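You operate a simulated robot arm through the tools that you are given. There is no shell and no other tool.

You run a simulated two-armed robot. Do the job below in one go: nothing can be reset, and whatever is moved stays where it is left.

Task
Put the sponge on the tiled bench away on the top of the bench. Pick up the bottle brush with one hand, pass it to the other hand and put it on the cart top. Open the left door, fetch the blue cloth and set it on the shelf under the sink, then shut the door. Close the right door. Take the clear bottle from the dresser top and put it on the cream blend card. Put the nettle round flask from the dresser top on the cart shelf and the fennel round flask on the brown hose coil. The order is free. Set down upright: clear bottle, round flask.
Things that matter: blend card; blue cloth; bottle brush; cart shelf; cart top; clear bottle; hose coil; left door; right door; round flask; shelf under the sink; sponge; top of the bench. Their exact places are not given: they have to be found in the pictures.

The check looks at the end state, three seconds after you hand in, the way a careful person would. Anything else that was tipped, shoved, dropped, spilled or broken makes it a failure. Flat cloth is picked up by pressing the open fingertips on it (5 to 10 N) and closing them slowly along it; thin cloth reads only 2 to 8 mm in the jaws.

Robot
Two 6-joint arms with two-finger grippers on one trunk, on a base that drives. Base frame: it is fixed to the floor where the robot stands at the start and does not move with it; the origin is under the middle of the robot, x ahead of it, y to its left, z up. Units: m, degrees, N and s.
The left shoulder is at the start at [0.07, 0.176, 0.915], the right one opposite. With the tool pointing down near the work surface each hand reaches from about 0.48 to 0.8 m from the robot's upright axis, wherever it stands, measured 20 degrees to its own side. Places, roughly: blend card [3.75, 1.5, 0.75]; blue cloth (7x12x3 cm) [0.9, 2, 0.9]; bottle brush (5x5x22 cm) [0.7, 2.3, 1]; cart shelf [2.5, 2.1, 0.3]; cart top [2.5, 2.1, 0.8]; clear bottle (6x6x11 cm) [3.6, 1.9, 0.9]; hose coil (13x13x2 cm) [3.5, 1.7, 0.9]; left door [1, 2.1, 0.5]; right door [1.5, 2.5, 0.5]; round flask [3.5, 2, 1]; shelf under the sink [0.9, 2.4, 0.4]; sponge (5x7x3 cm) [0.1, -3.3, 0.6]; top of the bench [3.7, -2.4, 0.8]. Payload 2.45 kg a hand.
The TCP of each hand is the grasp point between the finger pads, 0.026 m short of the fingertips. In the tool frame z runs along the fingers and y along their closing line. The gripper opens to 0.096 m. The gripper's body begins 0.069 m behind the TCP.
Orientation is that of the tool frame in the base frame, as a unit quaternion [w, x, y, z]. With the fingers straight down and closing along the base's y, the tool's x points along the base's -x, its y along +y and its z along -z.

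Tools
- The arms move only by the tool play_rows. It takes "left_targets", "right_targets" or both (then of equal length, played together; a hand with none holds still); each is text: rows parted by semicolons, each of 7 numbers parted by spaces: the finger opening in m, from 0 to 0.096, then the shift along the tool's x, y, z in units of 50 mm (1.0 is 50 mm), then the turn, a rotation vector about the tool's x, y, z in units of 4 degrees (1.0 is 4 degrees). In form: claw x y z ax ay az; .... A call has 1 to 20 rows; each row shifts and turns the commanded pose from where the row before left it, along the tool's axes as they then stand. A call with a number of a shift or a turn outside -1 to 1 is refused whole. Each row takes 0.2 s and may step no farther than 0.05 m and 8.6 degrees from the row before; otherwise, or with a gripper value out of range, the whole call is refused. A pose out of reach is approached as far as the arm can. The call stops where the force on the tool passes 40 N (or 10 N more than at its start, if that is more) or the arm is blocked; 0.2 s more then pass. Each finger halts on what it meets, pressing with about 41 N; the grip force reading is that of the motor and also rises with nothing between the fingers. The clock runs only during rows and for 0.2 s after the last one: add rows that do not move to give the fingers time. The reply holds the time, the measured pose of the TCP, the force on the tool along the base axes, the opening and the grip force, in the units named above and with some noise, with the torque about the TCP (base axes, N m) and any sound that the robot's microphone picked up.
- Cameras (640 x 400 px; columns grow to the right, rows downward): "scene" is now at [0.1396, 0.0022, 1.2351]; the picture's right is [0.03, -1.00, 0.00], its down [-0.58, -0.02, -0.81] and it looks along [0.81, 0.03, -0.58] (base axes); focal length 268 px, centre (320, 200). "left" rides on the left gripper at [0.082, -0.003, -0.098] in its tool frame; the picture's right is [0.04, 1.00, 0.00], its down [-0.73, 0.03, -0.68] and it looks along [-0.68, 0.03, 0.73] (tool axes); focal length 256 px, centre (320, 200). "right" rides on the right gripper at [0.082, 0.003, -0.098] in its tool frame; the picture's right is [-0.04, 1.00, 0.00], its down [-0.73, -0.03, -0.68] and it looks along [-0.68, -0.03, 0.73] (tool axes); focal length 256 px, centre (320, 200).
- get_image(camera): a new picture of that camera. The clock stands still meanwhile.
- raise_lower(by): slides the trunk up (or, below 0, down) by that many m; the arms and the scene camera ride with it, the base frame stays. It gives what a move gives, with no picture.
- drive_base(legs): drives the robot by 1 to 6 legs, each [ahead, left, turn to the left] in m, m and degrees, along the robot's own axes; the way and the turn of a leg run together, so that a leg with both is an arc; at most 1.5 m and 180 degrees a leg. The arms and the cameras ride along, it lands a little off, and it stops where it bumps. It gives what a move gives.
- head_to(pan, tilt): turns the head with the scene camera to pan (to the left, within 86 degrees either way) and tilt (down, from -29 to 69), counted from straight ahead of the robot. It gives what a move gives.
- pixel_to_xyz(camera, pixels): for up to 12 pixels [column, row] of the newest picture of that camera ("zoom" is the newest enlarged one), the place [x, y, z] in the base frame of the surface seen there, good to about 0.003 m. The clock stands still meanwhile.
- zoom(camera, box): a new picture of the part [left, top, right, bottom] of that camera's present view, enlarged. The clock stands still meanwhile.
- close_job(): hands the job in; it is judged then, once.

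Leave the grippers open and the arms clear of the work at the hand-in unless told otherwise.

The tools are called after "Emit:" by a JSON object that holds its "fn" and its "kwargs". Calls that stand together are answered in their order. play_rows: Moves the arms, as the interface text tells. Its arguments: {"type":"object","properties":{"left_targets":{"type":"string"},"right_targets":{"type":"string"}},"required":[]} The other tools are called the same way: raise_lower (by) slides the trunk up or down; drive_base (legs) drives the base; head_to (pan, tilt) turns the head that bears the scene camera; get_image (camera) takes a picture; pixel_to_xyz (camera, pixels) gives the place of the surface under pixels of a picture; zoom (camera, box) takes an enlarged picture of a part of a camera's view; close_job () hands the job in.

At the start:

```text
time_s: 0.0
left_position: [0.5233, 0.2244, 0.8394]
left_tool_rot: [0.0, 0.0, 1.0, 0.001]
left_contact_force: [-0.5, 0.4, -0.8]
left_ft_torque: [0.02, -0.02, 0.0]
left_opening: 0.0957
left_gripper_force: 0.0
right_position: [0.5009, -0.1945, 0.8256]
right_tool_rot: [0.0, -0.001, 1.0, 0.0]
right_contact_force: [0.6, 0.1, 0.0]
right_ft_torque: [-0.04, 0.0, -0.01]
right_opening: 0.096
right_gripper_force: 0.1
trunk travel left (down, up): [-0.4, 0.44]
robot x, y, heading: [0.001, 0.006, -0.2]
head pan, tilt: [2.0, 35.5]
```

scene: 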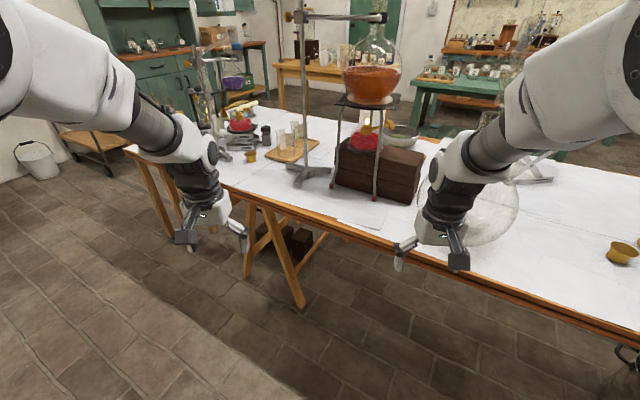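
right: 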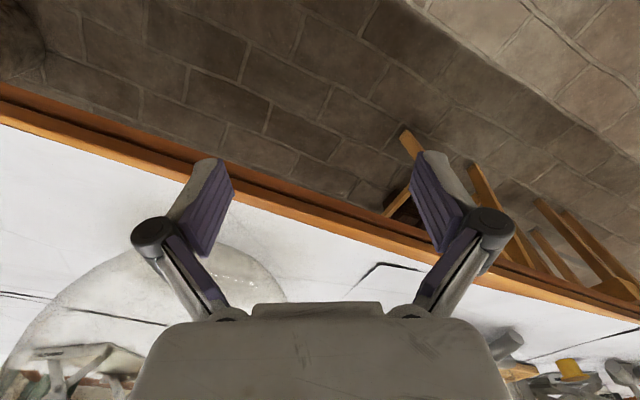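
left: 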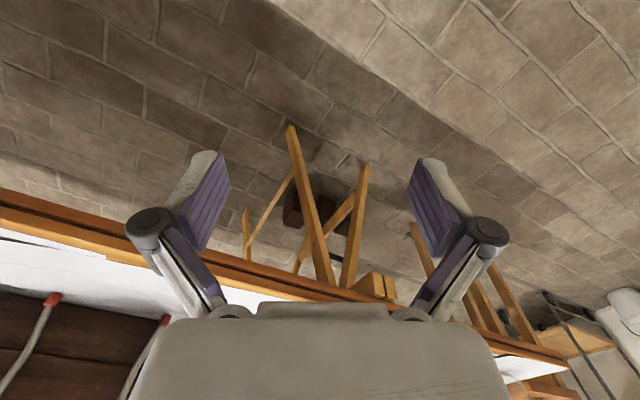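

I'm standing in front of a table with glassware on it. First I'll look around with the head, starting at the left, where the sink, doors and cart should be.

Emit:
{"fn": "head_to", "kwargs": {"pan": 70, "tilt": 20}}

Emit:
{"fn": "get_image", "kwargs": {"camera": "scene"}}

```text
time_s: 1.4
left_position: [0.5247, 0.2233, 0.8388]
left_tool_rot: [0.0, 0.001, 1.0, 0.001]
left_contact_force: [-0.2, -0.6, 0.3]
left_ft_torque: [-0.04, 0.0, 0.0]
left_opening: 0.0958
left_gripper_force: 0.1
right_position: [0.4998, -0.1947, 0.8265]
right_tool_rot: [0.0, 0.0, 1.0, -0.001]
right_contact_force: [0.4, -0.2, -0.2]
right_ft_torque: [0.01, 0.0, 0.0]
right_opening: 0.096
right_gripper_force: 0.0
trunk travel left (down, up): [-0.4, 0.44]
robot x, y, heading: [0.0025, 0.0017, -0.2]
head pan, tilt: [70.0, 20.0]
```

```text
taken
```

scene: 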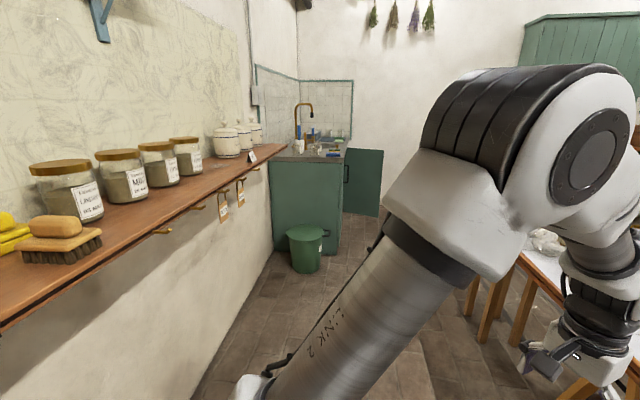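

The sink cabinet is at the far end, with a green door standing open on its right side. I'll zoom in there, then look at more head directions.

Emit:
{"fn": "zoom", "kwargs": {"camera": "scene", "box": [240, 60, 400, 280]}}

Emit:
{"fn": "pixel_to_xyz", "kwargs": {"camera": "scene", "pixels": [[272, 160], [340, 160], [340, 250], [382, 155], [382, 210], [346, 150], [306, 250], [320, 140], [300, 270], [375, 225]]}}

```text
1.82 times, centred on (320, 170) of scene
```

zoom: 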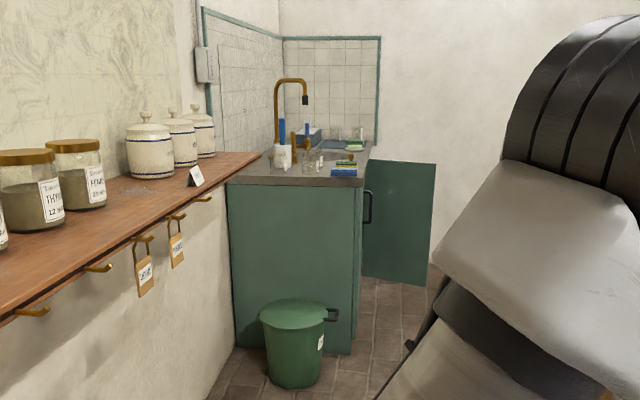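

```text
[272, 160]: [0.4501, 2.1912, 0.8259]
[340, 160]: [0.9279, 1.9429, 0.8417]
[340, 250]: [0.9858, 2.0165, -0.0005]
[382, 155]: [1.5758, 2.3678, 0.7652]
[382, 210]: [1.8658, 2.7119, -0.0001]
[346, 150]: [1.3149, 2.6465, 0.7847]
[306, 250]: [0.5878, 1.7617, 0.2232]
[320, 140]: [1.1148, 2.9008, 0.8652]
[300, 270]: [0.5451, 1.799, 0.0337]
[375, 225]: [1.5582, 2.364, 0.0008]
```

Emit:
{"fn": "head_to", "kwargs": {"pan": 25, "tilt": 10}}

Emit:
{"fn": "get_image", "kwargs": {"camera": "scene"}}

Emit:
{"fn": "zoom", "kwargs": {"camera": "scene", "box": [160, 60, 480, 260]}}

Emit:
{"fn": "head_to", "kwargs": {"pan": -30, "tilt": 15}}

Emit:
{"fn": "get_image", "kwargs": {"camera": "scene"}}

Emit:
{"fn": "head_to", "kwargs": {"pan": -80, "tilt": 20}}

Emit:
{"fn": "get_image", "kwargs": {"camera": "scene"}}

```text
time_s: 2.5
left_position: [0.5253, 0.2242, 0.8388]
left_tool_rot: [0.0, 0.0, 1.0, 0.0]
left_contact_force: [0.4, 0.3, 0.2]
left_ft_torque: [-0.05, 0.06, 0.02]
left_opening: 0.0963
left_gripper_force: 0.1
right_position: [0.501, -0.1943, 0.8255]
right_tool_rot: [0.0, 0.0, 1.0, 0.0]
right_contact_force: [0.1, 0.4, 0.0]
right_ft_torque: [0.0, 0.0, -0.01]
right_opening: 0.0961
right_gripper_force: 0.1
trunk travel left (down, up): [-0.4, 0.44]
robot x, y, heading: [-0.0033, 0.0019, -0.0]
head pan, tilt: [25.0, 10.0]
```

```text
taken
```

scene: 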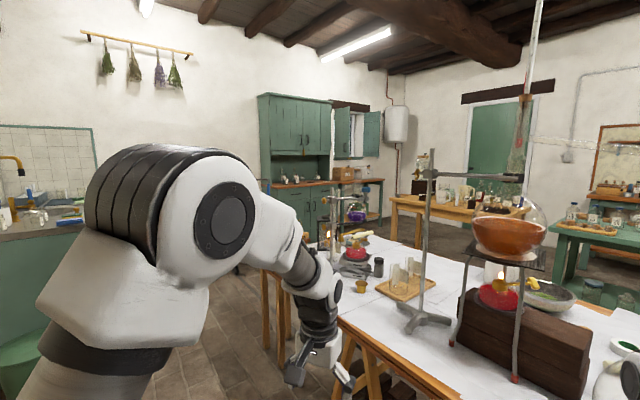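

```text
2.00 times, centred on (320, 160) of scene
```

zoom: 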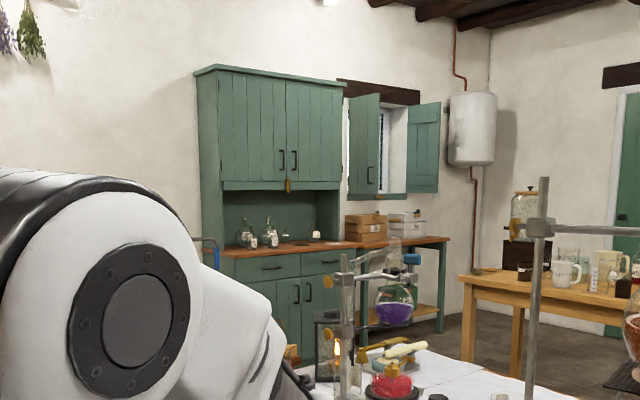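

```text
time_s: 3.8
left_position: [0.524, 0.2245, 0.8395]
left_tool_rot: [0.0, 0.0, 1.0, 0.001]
left_contact_force: [0.2, 0.2, -0.5]
left_ft_torque: [0.01, 0.0, -0.02]
left_opening: 0.0961
left_gripper_force: 0.1
right_position: [0.5013, -0.1944, 0.8266]
right_tool_rot: [0.001, 0.0, 1.0, 0.0]
right_contact_force: [0.4, 1.3, 0.7]
right_ft_torque: [0.0, 0.0, -0.02]
right_opening: 0.0957
right_gripper_force: 0.0
trunk travel left (down, up): [-0.4, 0.44]
robot x, y, heading: [-0.0023, 0.0004, -0.1]
head pan, tilt: [-30.0, 15.0]
```

```text
taken
```

scene: 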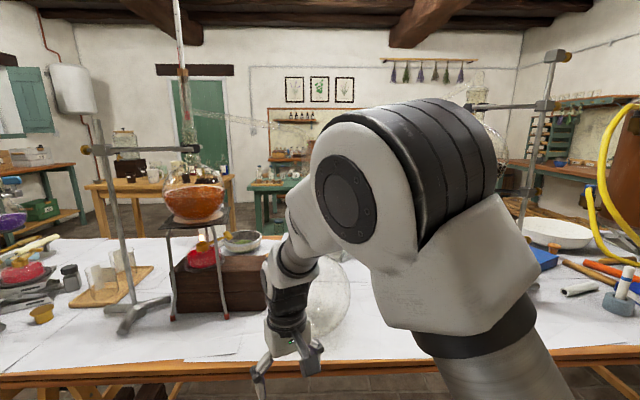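

```text
time_s: 4.9
left_position: [0.5241, 0.2237, 0.8395]
left_tool_rot: [0.0, 0.0, 1.0, 0.0]
left_contact_force: [-0.1, 0.8, -0.5]
left_ft_torque: [-0.02, -0.01, 0.02]
left_opening: 0.096
left_gripper_force: 0.1
right_position: [0.5003, -0.1942, 0.8268]
right_tool_rot: [0.0, 0.0, 1.0, 0.0]
right_contact_force: [0.5, 0.8, 0.6]
right_ft_torque: [-0.03, -0.01, 0.0]
right_opening: 0.096
right_gripper_force: 0.1
trunk travel left (down, up): [-0.4, 0.44]
robot x, y, heading: [-0.0038, 0.0004, 0.0]
head pan, tilt: [-80.0, 20.0]
```

```text
taken
```

scene: 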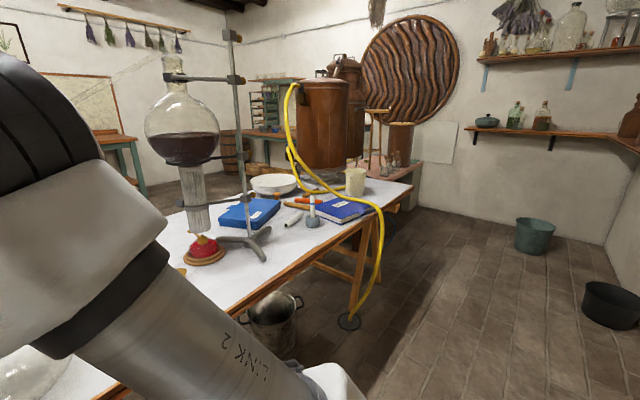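

I'll measure the table edges and the floor obstacles in this view (pan -80) for driving.

Emit:
{"fn": "pixel_to_xyz", "kwargs": {"camera": "scene", "pixels": [[240, 310], [376, 222], [410, 185], [350, 320], [385, 180], [535, 235], [615, 300], [272, 325], [400, 200], [405, 150], [400, 125], [450, 215]]}}

Emit:
{"fn": "zoom", "kwargs": {"camera": "scene", "box": [230, 60, 430, 260]}}

```text
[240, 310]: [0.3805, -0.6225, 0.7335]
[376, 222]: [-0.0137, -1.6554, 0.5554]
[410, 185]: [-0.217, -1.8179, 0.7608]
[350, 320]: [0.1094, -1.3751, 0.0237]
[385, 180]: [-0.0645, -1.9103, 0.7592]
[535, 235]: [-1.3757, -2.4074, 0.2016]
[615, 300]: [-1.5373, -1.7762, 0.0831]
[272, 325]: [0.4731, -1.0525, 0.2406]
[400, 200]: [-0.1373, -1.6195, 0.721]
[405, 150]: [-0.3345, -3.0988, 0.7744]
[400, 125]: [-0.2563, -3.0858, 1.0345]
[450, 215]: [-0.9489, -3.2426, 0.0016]
```

```text
2.00 times, centred on (330, 160) of scene
```

zoom: 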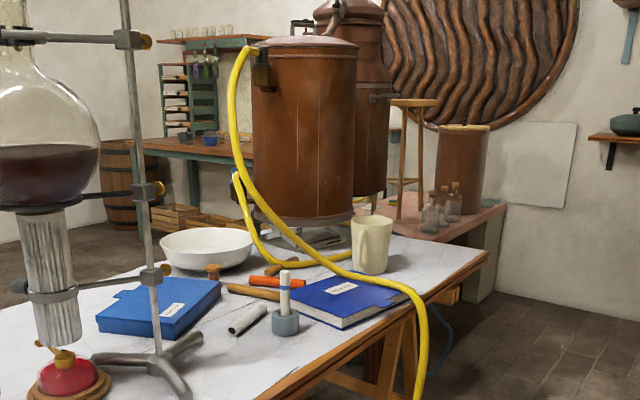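

Emit:
{"fn": "head_to", "kwargs": {"pan": 0, "tilt": 45}}

Emit:
{"fn": "get_image", "kwargs": {"camera": "scene"}}

Emit:
{"fn": "pixel_to_xyz", "kwargs": {"camera": "scene", "pixels": [[130, 100], [165, 130], [260, 165], [320, 190], [500, 250], [600, 280]]}}

```text
time_s: 6.5
left_position: [0.5243, 0.2237, 0.839]
left_tool_rot: [0.0, -0.001, 1.0, 0.001]
left_contact_force: [0.5, 0.6, -0.4]
left_ft_torque: [-0.01, 0.0, -0.03]
left_opening: 0.0962
left_gripper_force: 0.1
right_position: [0.5005, -0.194, 0.8263]
right_tool_rot: [0.001, 0.0, 1.0, 0.0]
right_contact_force: [-0.4, 0.0, 0.0]
right_ft_torque: [-0.03, -0.01, 0.0]
right_opening: 0.096
right_gripper_force: 0.0
trunk travel left (down, up): [-0.4, 0.44]
robot x, y, heading: [0.0004, 0.0011, -0.0]
head pan, tilt: [0.0, 45.0]
```

```text
taken
```

scene: 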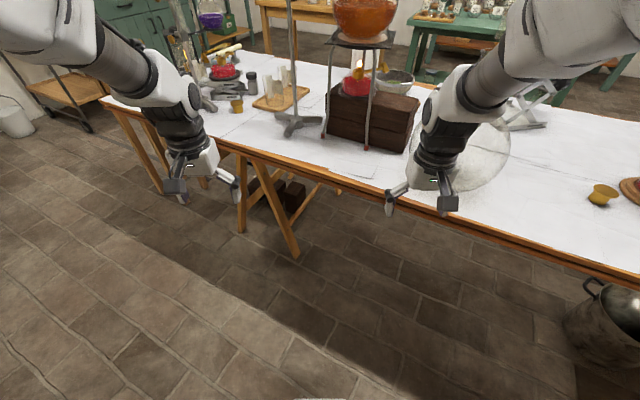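

```text
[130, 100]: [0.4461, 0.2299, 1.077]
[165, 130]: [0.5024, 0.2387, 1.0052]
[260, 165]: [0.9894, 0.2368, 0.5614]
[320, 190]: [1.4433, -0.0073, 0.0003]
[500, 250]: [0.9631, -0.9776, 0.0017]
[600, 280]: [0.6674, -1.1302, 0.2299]
```

Emit:
{"fn": "pixel_to_xyz", "kwargs": {"camera": "scene", "pixels": [[106, 98], [240, 145], [350, 178], [540, 236], [632, 265], [40, 90], [70, 115], [15, 110], [600, 300], [325, 80], [430, 40], [620, 140]]}}

```text
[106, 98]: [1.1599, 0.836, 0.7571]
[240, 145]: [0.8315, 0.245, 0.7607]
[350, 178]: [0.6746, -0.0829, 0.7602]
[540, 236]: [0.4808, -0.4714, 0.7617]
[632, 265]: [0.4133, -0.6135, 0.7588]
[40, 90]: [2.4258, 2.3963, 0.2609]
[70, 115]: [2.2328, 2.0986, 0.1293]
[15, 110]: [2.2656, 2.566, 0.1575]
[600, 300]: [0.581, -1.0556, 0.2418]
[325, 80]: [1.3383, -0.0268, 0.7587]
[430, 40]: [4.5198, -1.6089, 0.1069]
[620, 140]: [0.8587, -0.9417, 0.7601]
```

I have the near table edge: it runs from (1.16, 0.84) to (-0.22, -1.82). Next I'll look left and measure the wall shelf and the floor space before driving.

Emit:
{"fn": "head_to", "kwargs": {"pan": 80, "tilt": 30}}

Emit:
{"fn": "get_image", "kwargs": {"camera": "scene"}}

Emit:
{"fn": "pixel_to_xyz", "kwargs": {"camera": "scene", "pixels": [[100, 250], [200, 170], [260, 300], [330, 200], [250, 200], [360, 140], [320, 120], [50, 200]]}}

```text
time_s: 8.0
left_position: [0.5251, 0.2239, 0.8382]
left_tool_rot: [0.0, 0.0, 1.0, 0.0]
left_contact_force: [-0.3, -0.2, -0.1]
left_ft_torque: [0.0, 0.0, -0.02]
left_opening: 0.096
left_gripper_force: 0.0
right_position: [0.5007, -0.1941, 0.826]
right_tool_rot: [0.0, 0.001, 1.0, 0.0]
right_contact_force: [-0.2, -0.1, -0.6]
right_ft_torque: [-0.01, -0.05, 0.01]
right_opening: 0.0959
right_gripper_force: 0.0
trunk travel left (down, up): [-0.4, 0.44]
robot x, y, heading: [-0.0043, 0.0003, -0.1]
head pan, tilt: [80.0, 30.0]
```

```text
taken
```

scene: 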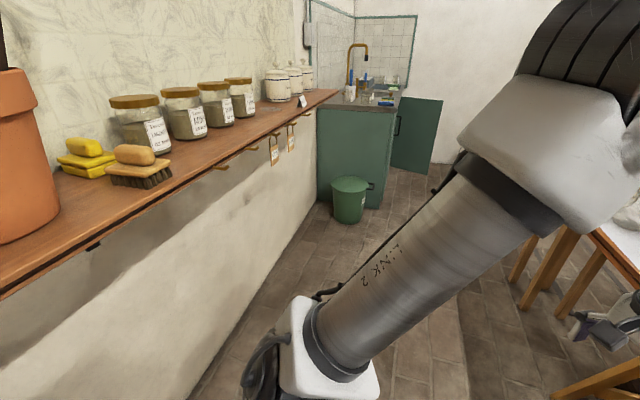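

```text
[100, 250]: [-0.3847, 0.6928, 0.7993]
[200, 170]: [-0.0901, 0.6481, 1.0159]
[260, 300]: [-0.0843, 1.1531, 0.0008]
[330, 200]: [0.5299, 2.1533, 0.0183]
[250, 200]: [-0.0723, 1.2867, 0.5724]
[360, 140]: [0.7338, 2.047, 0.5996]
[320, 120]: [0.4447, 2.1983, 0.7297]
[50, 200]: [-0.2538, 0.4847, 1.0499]
```

The room is turned about 62° from my frame: the wall shelf, the table and the aisle all run along heading 62°. I'll turn left into that direction, shift right a little to the middle of the aisle, and advance towards the sink.

Emit:
{"fn": "drive_base", "kwargs": {"legs": [[0, 0, 62.5], [0, -0.12, 0], [0.7, 0, 0]]}}

Emit:
{"fn": "head_to", "kwargs": {"pan": 15, "tilt": 25}}

Emit:
{"fn": "get_image", "kwargs": {"camera": "scene"}}

```text
time_s: 15.5
left_position: [0.4456, 1.1552, 0.84]
left_tool_rot: [-0.001, -0.53, 0.848, 0.001]
left_contact_force: [0.2, -0.6, 0.4]
left_ft_torque: [0.01, -0.01, -0.04]
left_opening: 0.0962
left_gripper_force: 0.1
right_position: [0.8118, 0.9509, 0.8254]
right_tool_rot: [0.0, -0.531, 0.848, 0.0]
right_contact_force: [-0.4, 0.4, 0.4]
right_ft_torque: [-0.01, 0.01, 0.05]
right_opening: 0.096
right_gripper_force: 0.0
trunk travel left (down, up): [-0.4, 0.44]
robot x, y, heading: [0.4187, 0.586, 64.0]
head pan, tilt: [80.0, 30.0]
```

```text
time_s: 16.9
left_position: [0.4454, 1.1549, 0.8392]
left_tool_rot: [0.0, -0.531, 0.848, 0.0]
left_contact_force: [-0.2, 0.5, -0.7]
left_ft_torque: [-0.02, 0.0, 0.04]
left_opening: 0.096
left_gripper_force: 0.0
right_position: [0.8123, 0.9517, 0.826]
right_tool_rot: [0.0, -0.531, 0.848, -0.001]
right_contact_force: [-0.9, -0.9, -0.2]
right_ft_torque: [0.02, 0.01, 0.01]
right_opening: 0.0959
right_gripper_force: 0.1
trunk travel left (down, up): [-0.4, 0.44]
robot x, y, heading: [0.4197, 0.5858, 64.0]
head pan, tilt: [15.0, 25.0]
```

```text
taken
```

scene: 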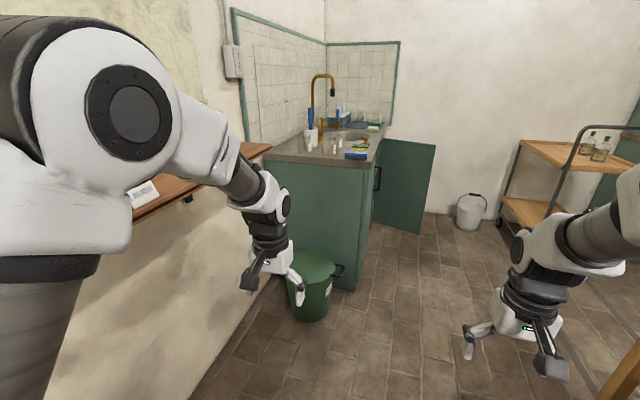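

I can see the sink cabinet, the open right door, the cart and a white bucket. I'll zoom in on the sink area and measure.

Emit:
{"fn": "zoom", "kwargs": {"camera": "scene", "box": [260, 60, 450, 300]}}

Emit:
{"fn": "pixel_to_xyz", "kwargs": {"camera": "scene", "pixels": [[362, 166], [358, 285], [383, 142], [432, 150], [420, 228], [380, 215], [355, 155], [311, 128], [310, 265], [376, 175], [470, 210], [510, 210]]}}

```text
1.67 times, centred on (355, 180) of scene
```

zoom: 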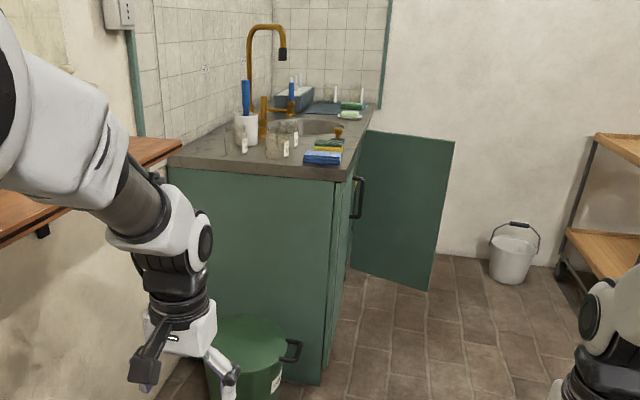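

```text
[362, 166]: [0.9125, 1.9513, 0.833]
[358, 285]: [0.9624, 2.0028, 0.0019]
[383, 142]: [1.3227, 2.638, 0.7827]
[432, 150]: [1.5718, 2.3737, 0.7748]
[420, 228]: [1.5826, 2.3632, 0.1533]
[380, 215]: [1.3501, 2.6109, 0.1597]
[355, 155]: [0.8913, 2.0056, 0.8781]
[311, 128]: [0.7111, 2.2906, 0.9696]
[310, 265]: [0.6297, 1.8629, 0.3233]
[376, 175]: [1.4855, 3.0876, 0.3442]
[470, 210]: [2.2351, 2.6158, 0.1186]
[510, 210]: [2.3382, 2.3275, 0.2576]
```

The gap between the table corner and the cabinet is wide enough. I'll go straight through it, then diagonally right into the open floor in front of the cabinet, still facing along the aisle.

Emit:
{"fn": "drive_base", "kwargs": {"legs": [[0.5, -0.22, -1.5], [0.4, 0, 0], [0.35, -0.45, 0]]}}

Emit:
{"fn": "head_to", "kwargs": {"pan": 60, "tilt": 35}}

Emit:
{"fn": "get_image", "kwargs": {"camera": "scene"}}

```text
time_s: 24.9
left_position: [1.6093, 1.9514, 0.8389]
left_tool_rot: [-0.001, -0.524, 0.852, 0.001]
left_contact_force: [0.0, 0.0, -0.1]
left_ft_torque: [0.0, 0.0, 0.0]
left_opening: 0.0962
left_gripper_force: 0.1
right_position: [1.9718, 1.7416, 0.8269]
right_tool_rot: [0.0, -0.523, 0.852, -0.001]
right_contact_force: [-0.6, 0.2, 0.5]
right_ft_torque: [-0.01, -0.01, 0.0]
right_opening: 0.0959
right_gripper_force: 0.0
trunk travel left (down, up): [-0.4, 0.44]
robot x, y, heading: [1.5689, 1.3859, 63.2]
head pan, tilt: [15.0, 25.0]
```

```text
time_s: 26.0
left_position: [1.6094, 1.9515, 0.8386]
left_tool_rot: [0.0, -0.524, 0.852, 0.001]
left_contact_force: [0.4, -0.3, 0.8]
left_ft_torque: [-0.01, 0.0, -0.04]
left_opening: 0.096
left_gripper_force: 0.0
right_position: [1.9713, 1.7424, 0.8259]
right_tool_rot: [0.0, -0.523, 0.853, 0.0]
right_contact_force: [0.3, -0.3, 0.3]
right_ft_torque: [-0.02, 0.0, 0.01]
right_opening: 0.096
right_gripper_force: 0.1
trunk travel left (down, up): [-0.4, 0.44]
robot x, y, heading: [1.5732, 1.3837, 63.1]
head pan, tilt: [60.0, 35.0]
```

```text
taken
```

scene: 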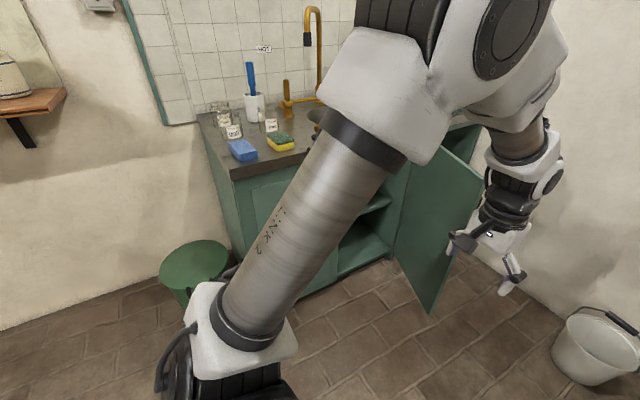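

The spot is clear. I'll turn left to face the cabinet front.

Emit:
{"fn": "drive_base", "kwargs": {"legs": [[0, 0, 89.5]]}}

Emit:
{"fn": "head_to", "kwargs": {"pan": -15, "tilt": 35}}

Emit:
{"fn": "get_image", "kwargs": {"camera": "scene"}}

```text
time_s: 30.2
left_position: [1.003, 1.4265, 0.8395]
left_tool_rot: [0.001, 0.971, -0.237, 0.0]
left_contact_force: [-0.2, 0.5, 1.1]
left_ft_torque: [-0.02, 0.03, 0.03]
left_opening: 0.0959
left_gripper_force: 0.0
right_position: [1.2186, 1.7878, 0.8272]
right_tool_rot: [0.0, 0.971, -0.239, 0.001]
right_contact_force: [-0.5, -0.4, -0.1]
right_ft_torque: [0.03, 0.0, 0.02]
right_opening: 0.0963
right_gripper_force: 0.1
trunk travel left (down, up): [-0.4, 0.44]
robot x, y, heading: [1.5727, 1.3808, 152.4]
head pan, tilt: [60.0, 35.0]
```

```text
time_s: 31.7
left_position: [1.0044, 1.4261, 0.838]
left_tool_rot: [0.001, 0.971, -0.238, 0.0]
left_contact_force: [0.6, 0.3, 0.0]
left_ft_torque: [0.01, -0.01, -0.06]
left_opening: 0.0958
left_gripper_force: 0.1
right_position: [1.2191, 1.7866, 0.8267]
right_tool_rot: [0.0, 0.971, -0.238, 0.0]
right_contact_force: [0.9, 0.1, -0.2]
right_ft_torque: [0.0, -0.01, 0.01]
right_opening: 0.0961
right_gripper_force: 0.1
trunk travel left (down, up): [-0.4, 0.44]
robot x, y, heading: [1.5708, 1.3809, 152.4]
head pan, tilt: [-15.0, 35.0]
```

```text
taken
```

scene: 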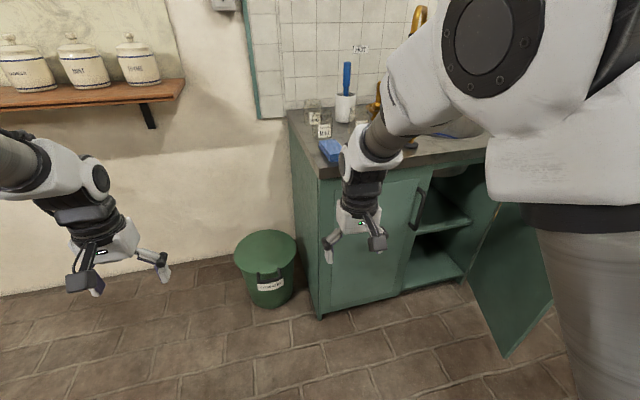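

I can see the left door closed, with a vertical handle near (418,208), and the right door open with the inner shelf in view. I'll zoom in and measure.

Emit:
{"fn": "zoom", "kwargs": {"camera": "scene", "box": [280, 60, 580, 360]}}

Emit:
{"fn": "pixel_to_xyz", "kwargs": {"camera": "scene", "pixels": [[418, 195], [419, 210], [415, 228], [330, 200], [400, 270], [440, 215], [435, 270], [330, 150], [346, 78], [552, 300], [505, 355], [322, 310]]}}

```text
1.33 times, centred on (430, 210) of scene
```

zoom: 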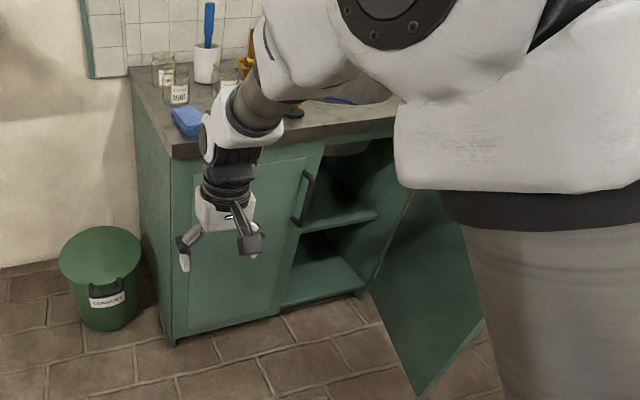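

```text
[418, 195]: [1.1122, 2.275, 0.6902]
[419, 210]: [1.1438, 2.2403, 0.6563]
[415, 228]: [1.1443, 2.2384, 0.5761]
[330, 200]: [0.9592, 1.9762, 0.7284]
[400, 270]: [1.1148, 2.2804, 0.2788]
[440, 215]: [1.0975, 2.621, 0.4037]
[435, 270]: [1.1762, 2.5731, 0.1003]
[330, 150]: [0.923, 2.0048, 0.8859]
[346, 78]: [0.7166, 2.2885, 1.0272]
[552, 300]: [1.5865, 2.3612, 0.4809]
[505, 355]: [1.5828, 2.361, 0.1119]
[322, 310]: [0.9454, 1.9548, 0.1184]
```

The handle bar is at about (1.144, 2.239, 0.58–0.66), roughly 4 cm off the left door's face. The inner shelf is at z≈0.40. I'll strafe right so that my right hand lines up with the handle, then lower the trunk.

Emit:
{"fn": "drive_base", "kwargs": {"legs": [[0, -0.36, 0]]}}

Emit:
{"fn": "raise_lower", "kwargs": {"by": -0.2}}

Emit:
{"fn": "head_to", "kwargs": {"pan": 0, "tilt": 35}}

Emit:
{"fn": "get_image", "kwargs": {"camera": "scene"}}

Emit:
{"fn": "get_image", "kwargs": {"camera": "right"}}

```text
time_s: 34.0
left_position: [1.1714, 1.7491, 0.8396]
left_tool_rot: [0.001, 0.971, -0.24, 0.0]
left_contact_force: [0.5, 0.0, -0.4]
left_ft_torque: [0.02, 0.0, -0.01]
left_opening: 0.0959
left_gripper_force: 0.1
right_position: [1.3887, 2.1084, 0.8262]
right_tool_rot: [0.0, 0.971, -0.241, 0.0]
right_contact_force: [1.1, -0.5, 0.0]
right_ft_torque: [-0.03, 0.02, 0.0]
right_opening: 0.096
right_gripper_force: 0.1
trunk travel left (down, up): [-0.4, 0.44]
robot x, y, heading: [1.7388, 1.703, 152.0]
head pan, tilt: [-15.0, 35.0]
```

```text
time_s: 36.1
left_position: [1.1732, 1.7487, 0.6392]
left_tool_rot: [0.002, 0.971, -0.24, -0.001]
left_contact_force: [0.3, -0.1, 0.4]
left_ft_torque: [0.0, 0.01, -0.02]
left_opening: 0.0961
left_gripper_force: 0.2
right_position: [1.3883, 2.1069, 0.6266]
right_tool_rot: [0.0, 0.97, -0.241, 0.0]
right_contact_force: [0.7, 0.8, 0.9]
right_ft_torque: [-0.01, -0.02, -0.02]
right_opening: 0.0962
right_gripper_force: 0.0
trunk travel left (down, up): [-0.2, 0.64]
robot x, y, heading: [1.7363, 1.6994, 151.8]
head pan, tilt: [-15.0, 35.0]
```

```text
time_s: 36.9
left_position: [1.1716, 1.7499, 0.6394]
left_tool_rot: [0.001, 0.971, -0.24, 0.0]
left_contact_force: [0.5, 0.5, 0.2]
left_ft_torque: [-0.04, 0.01, -0.05]
left_opening: 0.0961
left_gripper_force: 0.0
right_position: [1.3874, 2.1076, 0.6266]
right_tool_rot: [-0.001, 0.971, -0.241, 0.0]
right_contact_force: [-0.2, 0.4, 0.4]
right_ft_torque: [0.0, 0.01, 0.0]
right_opening: 0.0958
right_gripper_force: 0.0
trunk travel left (down, up): [-0.2, 0.64]
robot x, y, heading: [1.7363, 1.7027, 152.2]
head pan, tilt: [0.0, 35.0]
```

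```text
taken
```

scene: 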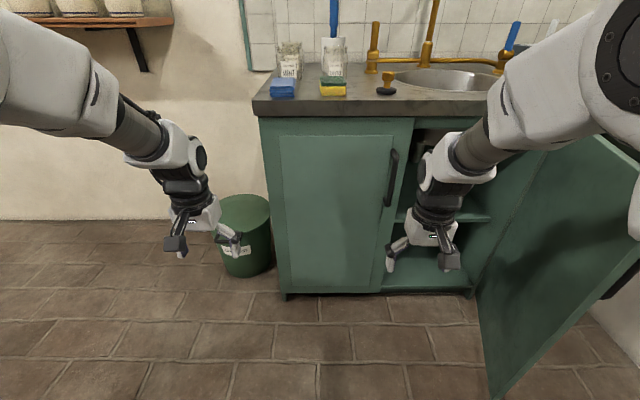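

```text
taken
```

right: 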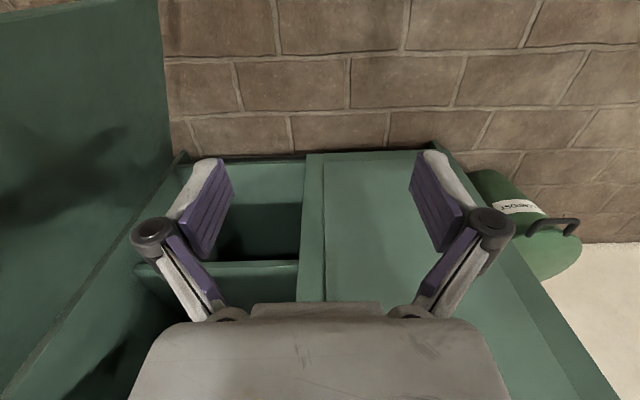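

The view is clear now. The handle runs from about (394,150) to (388,205). I'll zoom in and measure it together with the door and cabinet edges.

Emit:
{"fn": "zoom", "kwargs": {"camera": "scene", "box": [250, 60, 550, 300]}}

Emit:
{"fn": "pixel_to_xyz", "kwargs": {"camera": "scene", "pixels": [[395, 155], [391, 180], [387, 203], [400, 160], [380, 180], [300, 180], [412, 130], [398, 215], [385, 289], [280, 289], [460, 219], [420, 285]]}}

```text
1.67 times, centred on (400, 180) of scene
```

zoom: 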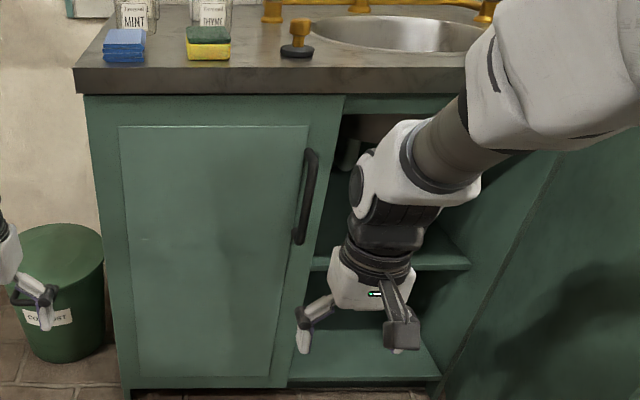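

```text
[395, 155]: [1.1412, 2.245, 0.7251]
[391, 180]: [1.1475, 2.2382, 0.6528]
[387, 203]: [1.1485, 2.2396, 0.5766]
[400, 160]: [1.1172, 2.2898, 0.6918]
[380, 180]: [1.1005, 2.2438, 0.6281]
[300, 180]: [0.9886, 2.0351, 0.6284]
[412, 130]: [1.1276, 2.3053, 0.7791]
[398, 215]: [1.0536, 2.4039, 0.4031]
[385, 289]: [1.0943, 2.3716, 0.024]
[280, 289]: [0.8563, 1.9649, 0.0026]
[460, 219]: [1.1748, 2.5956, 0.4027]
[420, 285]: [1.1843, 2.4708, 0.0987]
```

The handle bar is at (1.147, 2.239), z from 0.577 to 0.725. The right hand is already laterally in line with it. I'll move the right hand ahead 13 cm and begin pitching the fingers from down to forward.

Emit:
{"fn": "play_rows", "kwargs": {"right_targets": "0.096 -1 0 0 0 0 0; 0.096 -1 0 0 0 0 0; 0.096 -0.6 0 0 0 0 0; 0.096 0 0 0 0 -1 0; 0.096 0 0 0 0 -1 0; 0.096 0 0 0 0 -1 0; 0.096 0 0 0 0 -1 0; 0.096 0 0 0 0 -1 0; 0.096 0 0 0 0 -1 0; 0.096 0 0 0 0 -1 0; 0.096 0 0 0 0 -1 0; 0.096 0 0 0 0 -1 0; 0.096 0 0 0 0 -1 0; 0.096 0 0 0 0 -1 0; 0.096 0 0 0 0 -1 0; 0.096 0 0 0 0 -1 0; 0.096 0 0 0 0 -1 0; 0.096 0 0 0 0 -1 0"}}

Emit:
{"fn": "get_image", "kwargs": {"camera": "scene"}}

```text
time_s: 40.7
left_position: [1.1728, 1.7477, 0.6392]
left_tool_rot: [0.001, 0.971, -0.24, 0.0]
left_contact_force: [-0.4, -0.1, 0.5]
left_ft_torque: [0.0, -0.01, -0.02]
left_opening: 0.0957
left_gripper_force: 0.1
right_position: [1.2683, 2.152, 0.6237]
right_tool_rot: [-0.045, 0.913, -0.215, -0.344]
right_contact_force: [-0.6, 0.2, 0.6]
right_ft_torque: [0.0, -0.01, -0.01]
right_opening: 0.0959
right_gripper_force: 0.1
right hand out of reach, approached as far as the arm can: row 13, 14, 15, 16, 17
trunk travel left (down, up): [-0.2, 0.64]
robot x, y, heading: [1.7399, 1.7018, 152.4]
head pan, tilt: [0.0, 35.0]
```

```text
taken
```

scene: 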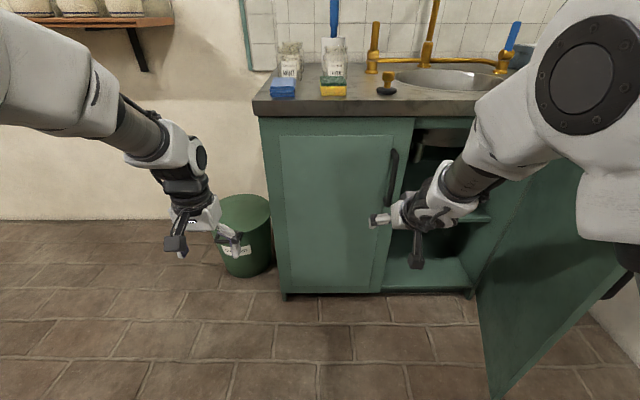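

At this closeness the arm can't fold far enough to point forward. I'll back the base 15 cm and then carry on.

Emit:
{"fn": "drive_base", "kwargs": {"legs": [[-0.15, 0, 0]]}}

Emit:
{"fn": "play_rows", "kwargs": {"right_targets": "0.096 0 0 0 0 -1 0; 0.096 0 0 0 0 -1 0; 0.096 -0.4 0 0.3 0 0 0; 0.096 -0.4 0 0.3 0 0 0"}}

```text
time_s: 42.1
left_position: [1.3064, 1.6776, 0.6397]
left_tool_rot: [0.001, 0.971, -0.24, -0.001]
left_contact_force: [-0.1, -0.7, -0.7]
left_ft_torque: [0.02, 0.04, 0.0]
left_opening: 0.0958
left_gripper_force: 0.1
right_position: [1.4026, 2.0807, 0.624]
right_tool_rot: [-0.045, 0.913, -0.215, -0.344]
right_contact_force: [-0.1, 0.2, 0.2]
right_ft_torque: [-0.02, 0.0, -0.03]
right_opening: 0.0962
right_gripper_force: 0.1
trunk travel left (down, up): [-0.2, 0.64]
robot x, y, heading: [1.8753, 1.6334, 151.9]
head pan, tilt: [0.0, 35.0]
```

```text
time_s: 43.1
left_position: [1.3063, 1.6782, 0.6397]
left_tool_rot: [0.001, 0.971, -0.241, -0.001]
left_contact_force: [0.4, -0.2, -0.7]
left_ft_torque: [-0.02, -0.01, -0.01]
left_opening: 0.096
left_gripper_force: 0.1
right_position: [1.3582, 2.1044, 0.6333]
right_tool_rot: [-0.058, 0.887, -0.21, -0.407]
right_contact_force: [0.3, 0.5, -0.6]
right_ft_torque: [-0.01, 0.01, -0.03]
right_opening: 0.0958
right_gripper_force: 0.0
trunk travel left (down, up): [-0.2, 0.64]
robot x, y, heading: [1.8748, 1.6299, 152.2]
head pan, tilt: [0.0, 35.0]
```

The right hand is now pitched about 49°. I'll move forward 14 cm and finish pitching to horizontal.

Emit:
{"fn": "play_rows", "kwargs": {"right_targets": "0.096 -0.62 0 0.71 0 0 0; 0.096 -0.62 0 0.71 0 0 0; 0.096 -0.62 0 0.71 0 0 0; 0.096 0 0 0 0 -1 0; 0.096 0 0 0 0 -1 0; 0.096 0 0 0 0 -1 0; 0.096 0 0 0 0 -1 0; 0.096 0 0 0 0 -1 0; 0.096 0 0 0 0 -1 0; 0.096 0 0 0 0 -1 0; 0.096 0 0 0 0 -1 0; 0.096 0 0 0 0 -1 0; 0.096 0 0 0 0 -1 0"}}

Emit:
{"fn": "get_image", "kwargs": {"camera": "scene"}}

Emit:
{"fn": "get_image", "kwargs": {"camera": "right"}}

```text
time_s: 45.9
left_position: [1.3063, 1.6773, 0.6396]
left_tool_rot: [0.001, 0.971, -0.241, 0.0]
left_contact_force: [-0.7, 0.0, 0.3]
left_ft_torque: [0.02, -0.02, 0.03]
left_opening: 0.0961
left_gripper_force: 0.1
right_position: [1.226, 2.1424, 0.6324]
right_tool_rot: [-0.041, 0.818, -0.182, -0.544]
right_contact_force: [-0.4, -0.4, -0.5]
right_ft_torque: [0.03, -0.02, 0.02]
right_opening: 0.096
right_gripper_force: 0.1
right hand out of reach, approached as far as the arm can: row 2, 4, 5, 6, 7, 8, 9, 10, 11
trunk travel left (down, up): [-0.2, 0.64]
robot x, y, heading: [1.8777, 1.6316, 152.1]
head pan, tilt: [0.0, 35.0]
```

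```text
taken
```

scene: 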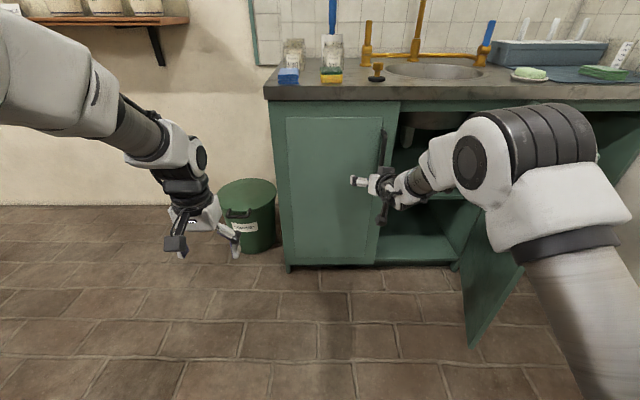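

```text
taken
```

right: 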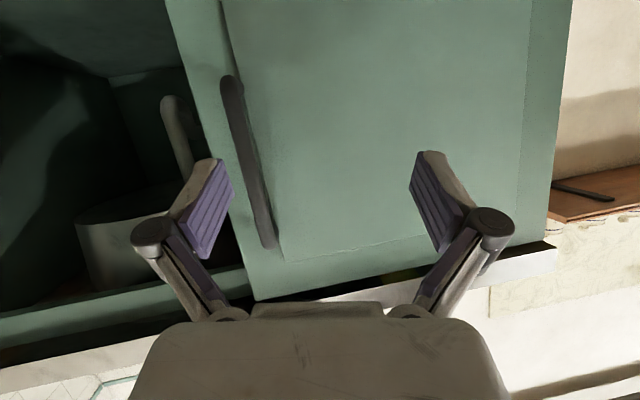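

The wrist can't bend all the way up to horizontal here, but fingers pitched about 60° will still grip a vertical bar. I'll pull back a little, straighten the roll error of about 10°, and shift right 5 cm to line up with the handle. The base can then close the remaining distance.

Emit:
{"fn": "play_rows", "kwargs": {"right_targets": "0.096 0.5 -0.5 -0.87 0 0 0; 0.096 -0.2 -0.46 -0.15 0.83 0.45 -0.32; 0.096 -0.15 0 -0.05 0.83 0.45 -0.32; 0.096 0 0 0 0.83 0.45 -0.32; 0.096 0 0 0 0 0 0"}}

Emit:
{"fn": "get_image", "kwargs": {"camera": "right"}}

```text
refused: row 1 steps farther than a row can; nothing moved
```

```text
taken
```

right: 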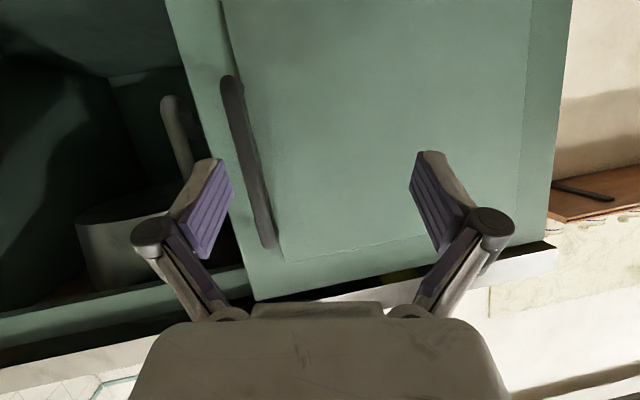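

The first row's total step was too long. I'll send the same move in smaller steps.

Emit:
{"fn": "play_rows", "kwargs": {"right_targets": "0.096 0.4 -0.2 -0.7 0 0 0; 0.096 0.1 -0.4 -0.17 0.4 0.2 -0.15; 0.096 -0.2 -0.36 -0.15 0.7 0.4 -0.3; 0.096 -0.15 0 -0.05 0.7 0.4 -0.3; 0.096 0 0 0 0.7 0.35 -0.2; 0.096 0 0 0 0 0 0"}}

Emit:
{"fn": "get_image", "kwargs": {"camera": "right"}}

Emit:
{"fn": "pixel_to_xyz", "kwargs": {"camera": "right", "pixels": [[250, 100], [250, 160], [255, 200], [320, 150], [320, 100]]}}

```text
time_s: 47.3
left_position: [1.307, 1.6769, 0.6387]
left_tool_rot: [0.001, 0.971, -0.24, 0.001]
left_contact_force: [0.3, 0.3, -0.6]
left_ft_torque: [-0.04, -0.01, 0.01]
left_opening: 0.0958
left_gripper_force: 0.1
right_position: [1.2875, 2.1975, 0.6562]
right_tool_rot: [-0.087, 0.84, -0.189, -0.501]
right_contact_force: [-0.3, -0.4, 0.3]
right_ft_torque: [-0.01, 0.01, 0.0]
right_opening: 0.0962
right_gripper_force: 0.1
right hand out of reach, approached as far as the arm can: row 2, 3, 4, 5
trunk travel left (down, up): [-0.2, 0.64]
robot x, y, heading: [1.8737, 1.633, 151.9]
head pan, tilt: [0.0, 35.0]
```

```text
taken
```

right: 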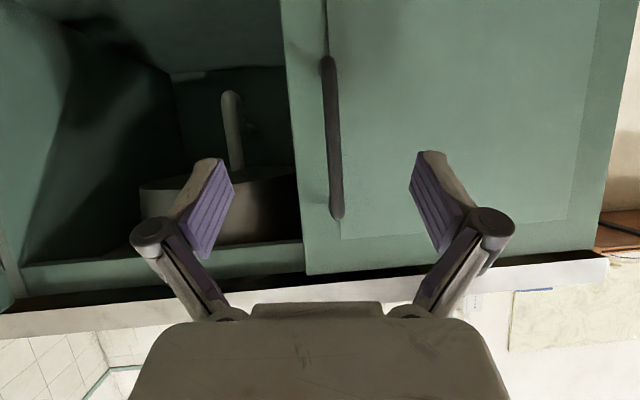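

```text
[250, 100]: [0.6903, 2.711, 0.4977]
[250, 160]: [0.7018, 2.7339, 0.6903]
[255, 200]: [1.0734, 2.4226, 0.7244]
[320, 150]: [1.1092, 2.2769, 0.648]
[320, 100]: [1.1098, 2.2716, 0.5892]
```

The handle now appears between the fingers at about (333,140). I'll measure it from this camera.

Emit:
{"fn": "pixel_to_xyz", "kwargs": {"camera": "right", "pixels": [[329, 90], [333, 140], [337, 200], [330, 65], [325, 140], [341, 140]]}}

```text
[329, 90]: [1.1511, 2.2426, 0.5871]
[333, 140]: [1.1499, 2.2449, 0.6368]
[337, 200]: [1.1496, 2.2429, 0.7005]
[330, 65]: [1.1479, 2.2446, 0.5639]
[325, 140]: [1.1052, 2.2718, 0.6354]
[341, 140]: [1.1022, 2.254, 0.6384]
```

The handle is 15 cm ahead of and 2 cm left of the right hand's TCP. I'll close the distance with the base, since the arm is at its wrist limit, stopping about 3 cm short to check.

Emit:
{"fn": "drive_base", "kwargs": {"legs": [[0.11, 0.022, 0]]}}

Emit:
{"fn": "get_image", "kwargs": {"camera": "right"}}

Emit:
{"fn": "get_image", "kwargs": {"camera": "scene"}}

```text
time_s: 48.5
left_position: [1.1961, 1.7107, 0.6393]
left_tool_rot: [0.001, 0.97, -0.241, 0.001]
left_contact_force: [-0.5, 0.1, -0.4]
left_ft_torque: [0.01, -0.03, -0.02]
left_opening: 0.0958
left_gripper_force: 0.0
right_position: [1.1777, 2.2319, 0.6548]
right_tool_rot: [-0.087, 0.841, -0.189, -0.5]
right_contact_force: [-0.7, 0.3, -0.6]
right_ft_torque: [0.05, 0.04, 0.0]
right_opening: 0.0956
right_gripper_force: 0.0
trunk travel left (down, up): [-0.2, 0.64]
robot x, y, heading: [1.7631, 1.6629, 152.2]
head pan, tilt: [0.0, 35.0]
```

```text
taken
```

right: 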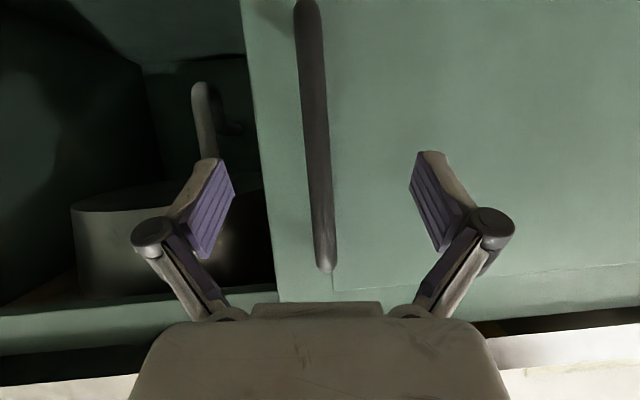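

```text
taken
```

scene: 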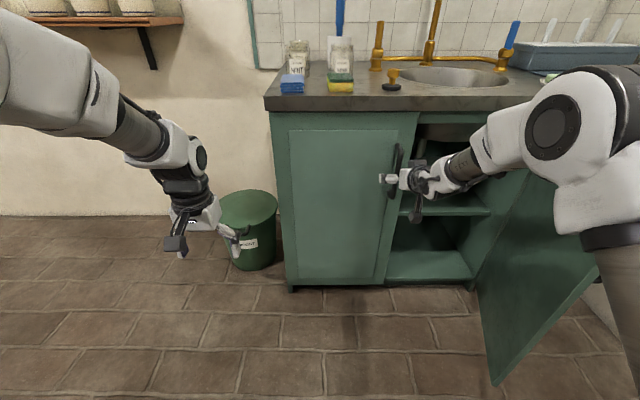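

The handle is centred between the fingers, 3.5 cm ahead. I'll creep forward 3 cm with the base and then close the right gripper on it.

Emit:
{"fn": "drive_base", "kwargs": {"legs": [[0.03, 0.0, 0]]}}

Emit:
{"fn": "play_rows", "kwargs": {"right_targets": "0.06 0 0 0 0 0 0; 0.03 0 0 0 0 0 0; 0.0 0 0 0 0 0 0; 0.0 0 0 0 0 0 0; 0.0 0 0 0 0 0 0"}}

Emit:
{"fn": "get_image", "kwargs": {"camera": "right"}}

```text
time_s: 49.4
left_position: [1.1694, 1.7255, 0.6392]
left_tool_rot: [0.001, 0.97, -0.242, 0.001]
left_contact_force: [0.5, 0.1, -0.5]
left_ft_torque: [0.0, -0.04, -0.01]
left_opening: 0.0961
left_gripper_force: 0.1
right_position: [1.1498, 2.2453, 0.6551]
right_tool_rot: [-0.087, 0.841, -0.19, -0.5]
right_contact_force: [-0.3, 0.5, -0.4]
right_ft_torque: [0.0, 0.03, 0.02]
right_opening: 0.096
right_gripper_force: 0.0
trunk travel left (down, up): [-0.2, 0.64]
robot x, y, heading: [1.7367, 1.678, 152.4]
head pan, tilt: [0.0, 35.0]
```

```text
time_s: 50.5
left_position: [1.17, 1.726, 0.6395]
left_tool_rot: [-0.001, 0.971, -0.241, 0.0]
left_contact_force: [-0.9, 0.2, -0.4]
left_ft_torque: [0.01, 0.0, -0.01]
left_opening: 0.096
left_gripper_force: 0.0
right_position: [1.1499, 2.2442, 0.6563]
right_tool_rot: [-0.086, 0.841, -0.188, -0.5]
right_contact_force: [-0.9, -5.0, 0.4]
right_ft_torque: [1.13, -0.4, 0.09]
right_opening: 0.0158
right_gripper_force: 41.5
trunk travel left (down, up): [-0.2, 0.64]
robot x, y, heading: [1.7334, 1.6763, 152.3]
head pan, tilt: [0.0, 35.0]
```

```text
taken
```

right: 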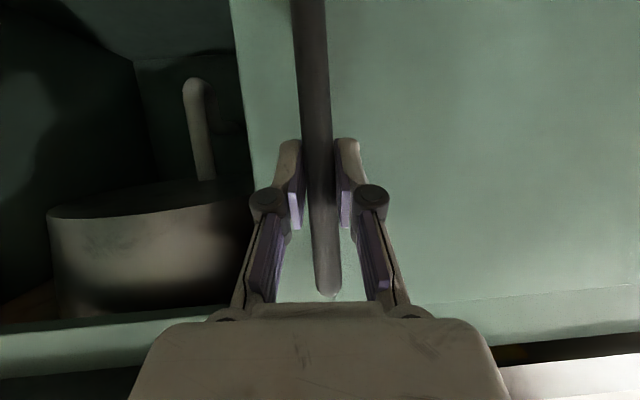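

I have the handle (15.8 mm in the jaws). I'll pull the door open by driving the base back along the start of the arc.

Emit:
{"fn": "drive_base", "kwargs": {"legs": [[-0.05, 0.006, 0]]}}

Emit:
{"fn": "get_image", "kwargs": {"camera": "scene"}}

```text
time_s: 51.5
left_position: [1.2105, 1.6933, 0.6368]
left_tool_rot: [-0.001, 0.971, -0.24, 0.001]
left_contact_force: [-0.1, -0.4, 0.6]
left_ft_torque: [-0.01, -0.02, 0.0]
left_opening: 0.0959
left_gripper_force: 0.2
right_position: [1.192, 2.2125, 0.6554]
right_tool_rot: [-0.087, 0.841, -0.187, -0.5]
right_contact_force: [-19.2, -21.8, -2.6]
right_ft_torque: [1.13, 0.11, 0.29]
right_opening: 0.0157
right_gripper_force: 42.2
trunk travel left (down, up): [-0.2, 0.64]
robot x, y, heading: [1.7807, 1.6476, 152.5]
head pan, tilt: [0.0, 35.0]
```

```text
taken
```

scene: 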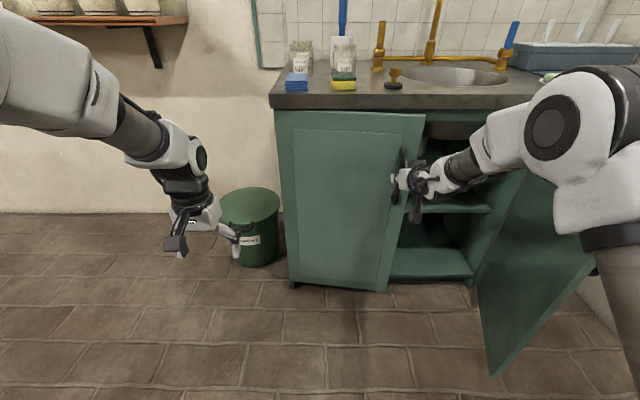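

The door is opening. The force shows the hand is being pulled left along the arc, so I'll continue back and left with the base.

Emit:
{"fn": "drive_base", "kwargs": {"legs": [[-0.04, 0.025, 0], [-0.042, 0.024, 0]]}}

Emit:
{"fn": "get_image", "kwargs": {"camera": "scene"}}

```text
time_s: 52.5
left_position: [1.2348, 1.6609, 0.64]
left_tool_rot: [0.001, 0.97, -0.243, -0.001]
left_contact_force: [-0.3, 0.6, 1.0]
left_ft_torque: [-0.03, -0.04, -0.02]
left_opening: 0.096
left_gripper_force: 0.1
right_position: [1.2204, 2.1827, 0.6546]
right_tool_rot: [-0.087, 0.841, -0.191, -0.499]
right_contact_force: [2.9, 3.1, 5.3]
right_ft_torque: [1.06, -0.92, -0.04]
right_opening: 0.0159
right_gripper_force: 41.8
trunk travel left (down, up): [-0.2, 0.64]
robot x, y, heading: [1.8014, 1.6079, 151.8]
head pan, tilt: [0.0, 35.0]
stopped in leg 1: the force on the tool passed its limit at 43 N (the readings are from after the stop); the commanded pose is now the measured one
```

```text
taken
```

scene: 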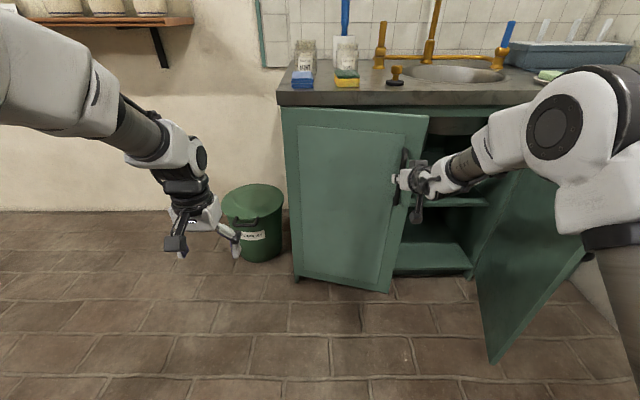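

The door is open about 16° and the force has relaxed. I'll take a few more small steps along the arc.

Emit:
{"fn": "drive_base", "kwargs": {"legs": [[-0.028, 0.016, 0]]}}

Emit:
{"fn": "drive_base", "kwargs": {"legs": [[-0.026, 0.019, 0]]}}

Emit:
{"fn": "get_image", "kwargs": {"camera": "scene"}}

```text
time_s: 53.3
left_position: [1.2538, 1.6351, 0.6419]
left_tool_rot: [0.002, 0.97, -0.243, -0.002]
left_contact_force: [-0.2, -0.1, -0.2]
left_ft_torque: [0.01, 0.01, 0.04]
left_opening: 0.0959
left_gripper_force: 0.1
right_position: [1.2393, 2.1554, 0.6543]
right_tool_rot: [-0.087, 0.84, -0.195, -0.498]
right_contact_force: [24.0, 16.9, 7.3]
right_ft_torque: [1.27, -0.36, -0.16]
right_opening: 0.0159
right_gripper_force: 41.4
trunk travel left (down, up): [-0.2, 0.64]
robot x, y, heading: [1.819, 1.5802, 151.8]
head pan, tilt: [0.0, 35.0]
```

```text
time_s: 54.2
left_position: [1.2692, 1.6077, 0.6413]
left_tool_rot: [0.001, 0.969, -0.246, -0.003]
left_contact_force: [0.4, 0.2, 0.2]
left_ft_torque: [0.02, 0.02, -0.01]
left_opening: 0.096
left_gripper_force: 0.0
right_position: [1.258, 2.1285, 0.6555]
right_tool_rot: [-0.087, 0.84, -0.196, -0.498]
right_contact_force: [31.7, 18.3, 6.9]
right_ft_torque: [1.17, -0.72, -0.21]
right_opening: 0.0156
right_gripper_force: 42.1
trunk travel left (down, up): [-0.2, 0.64]
robot x, y, heading: [1.8324, 1.5522, 151.4]
head pan, tilt: [0.0, 35.0]
```

```text
taken
```

scene: 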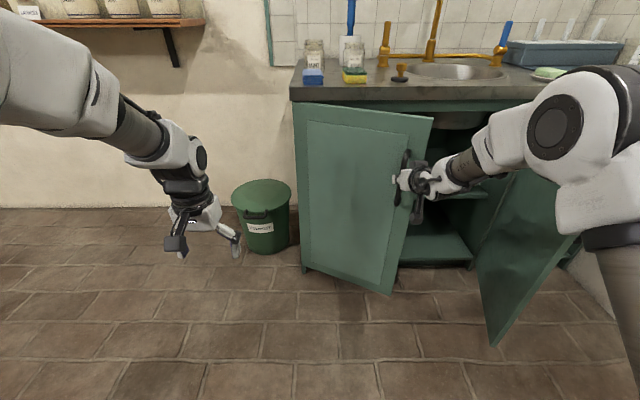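

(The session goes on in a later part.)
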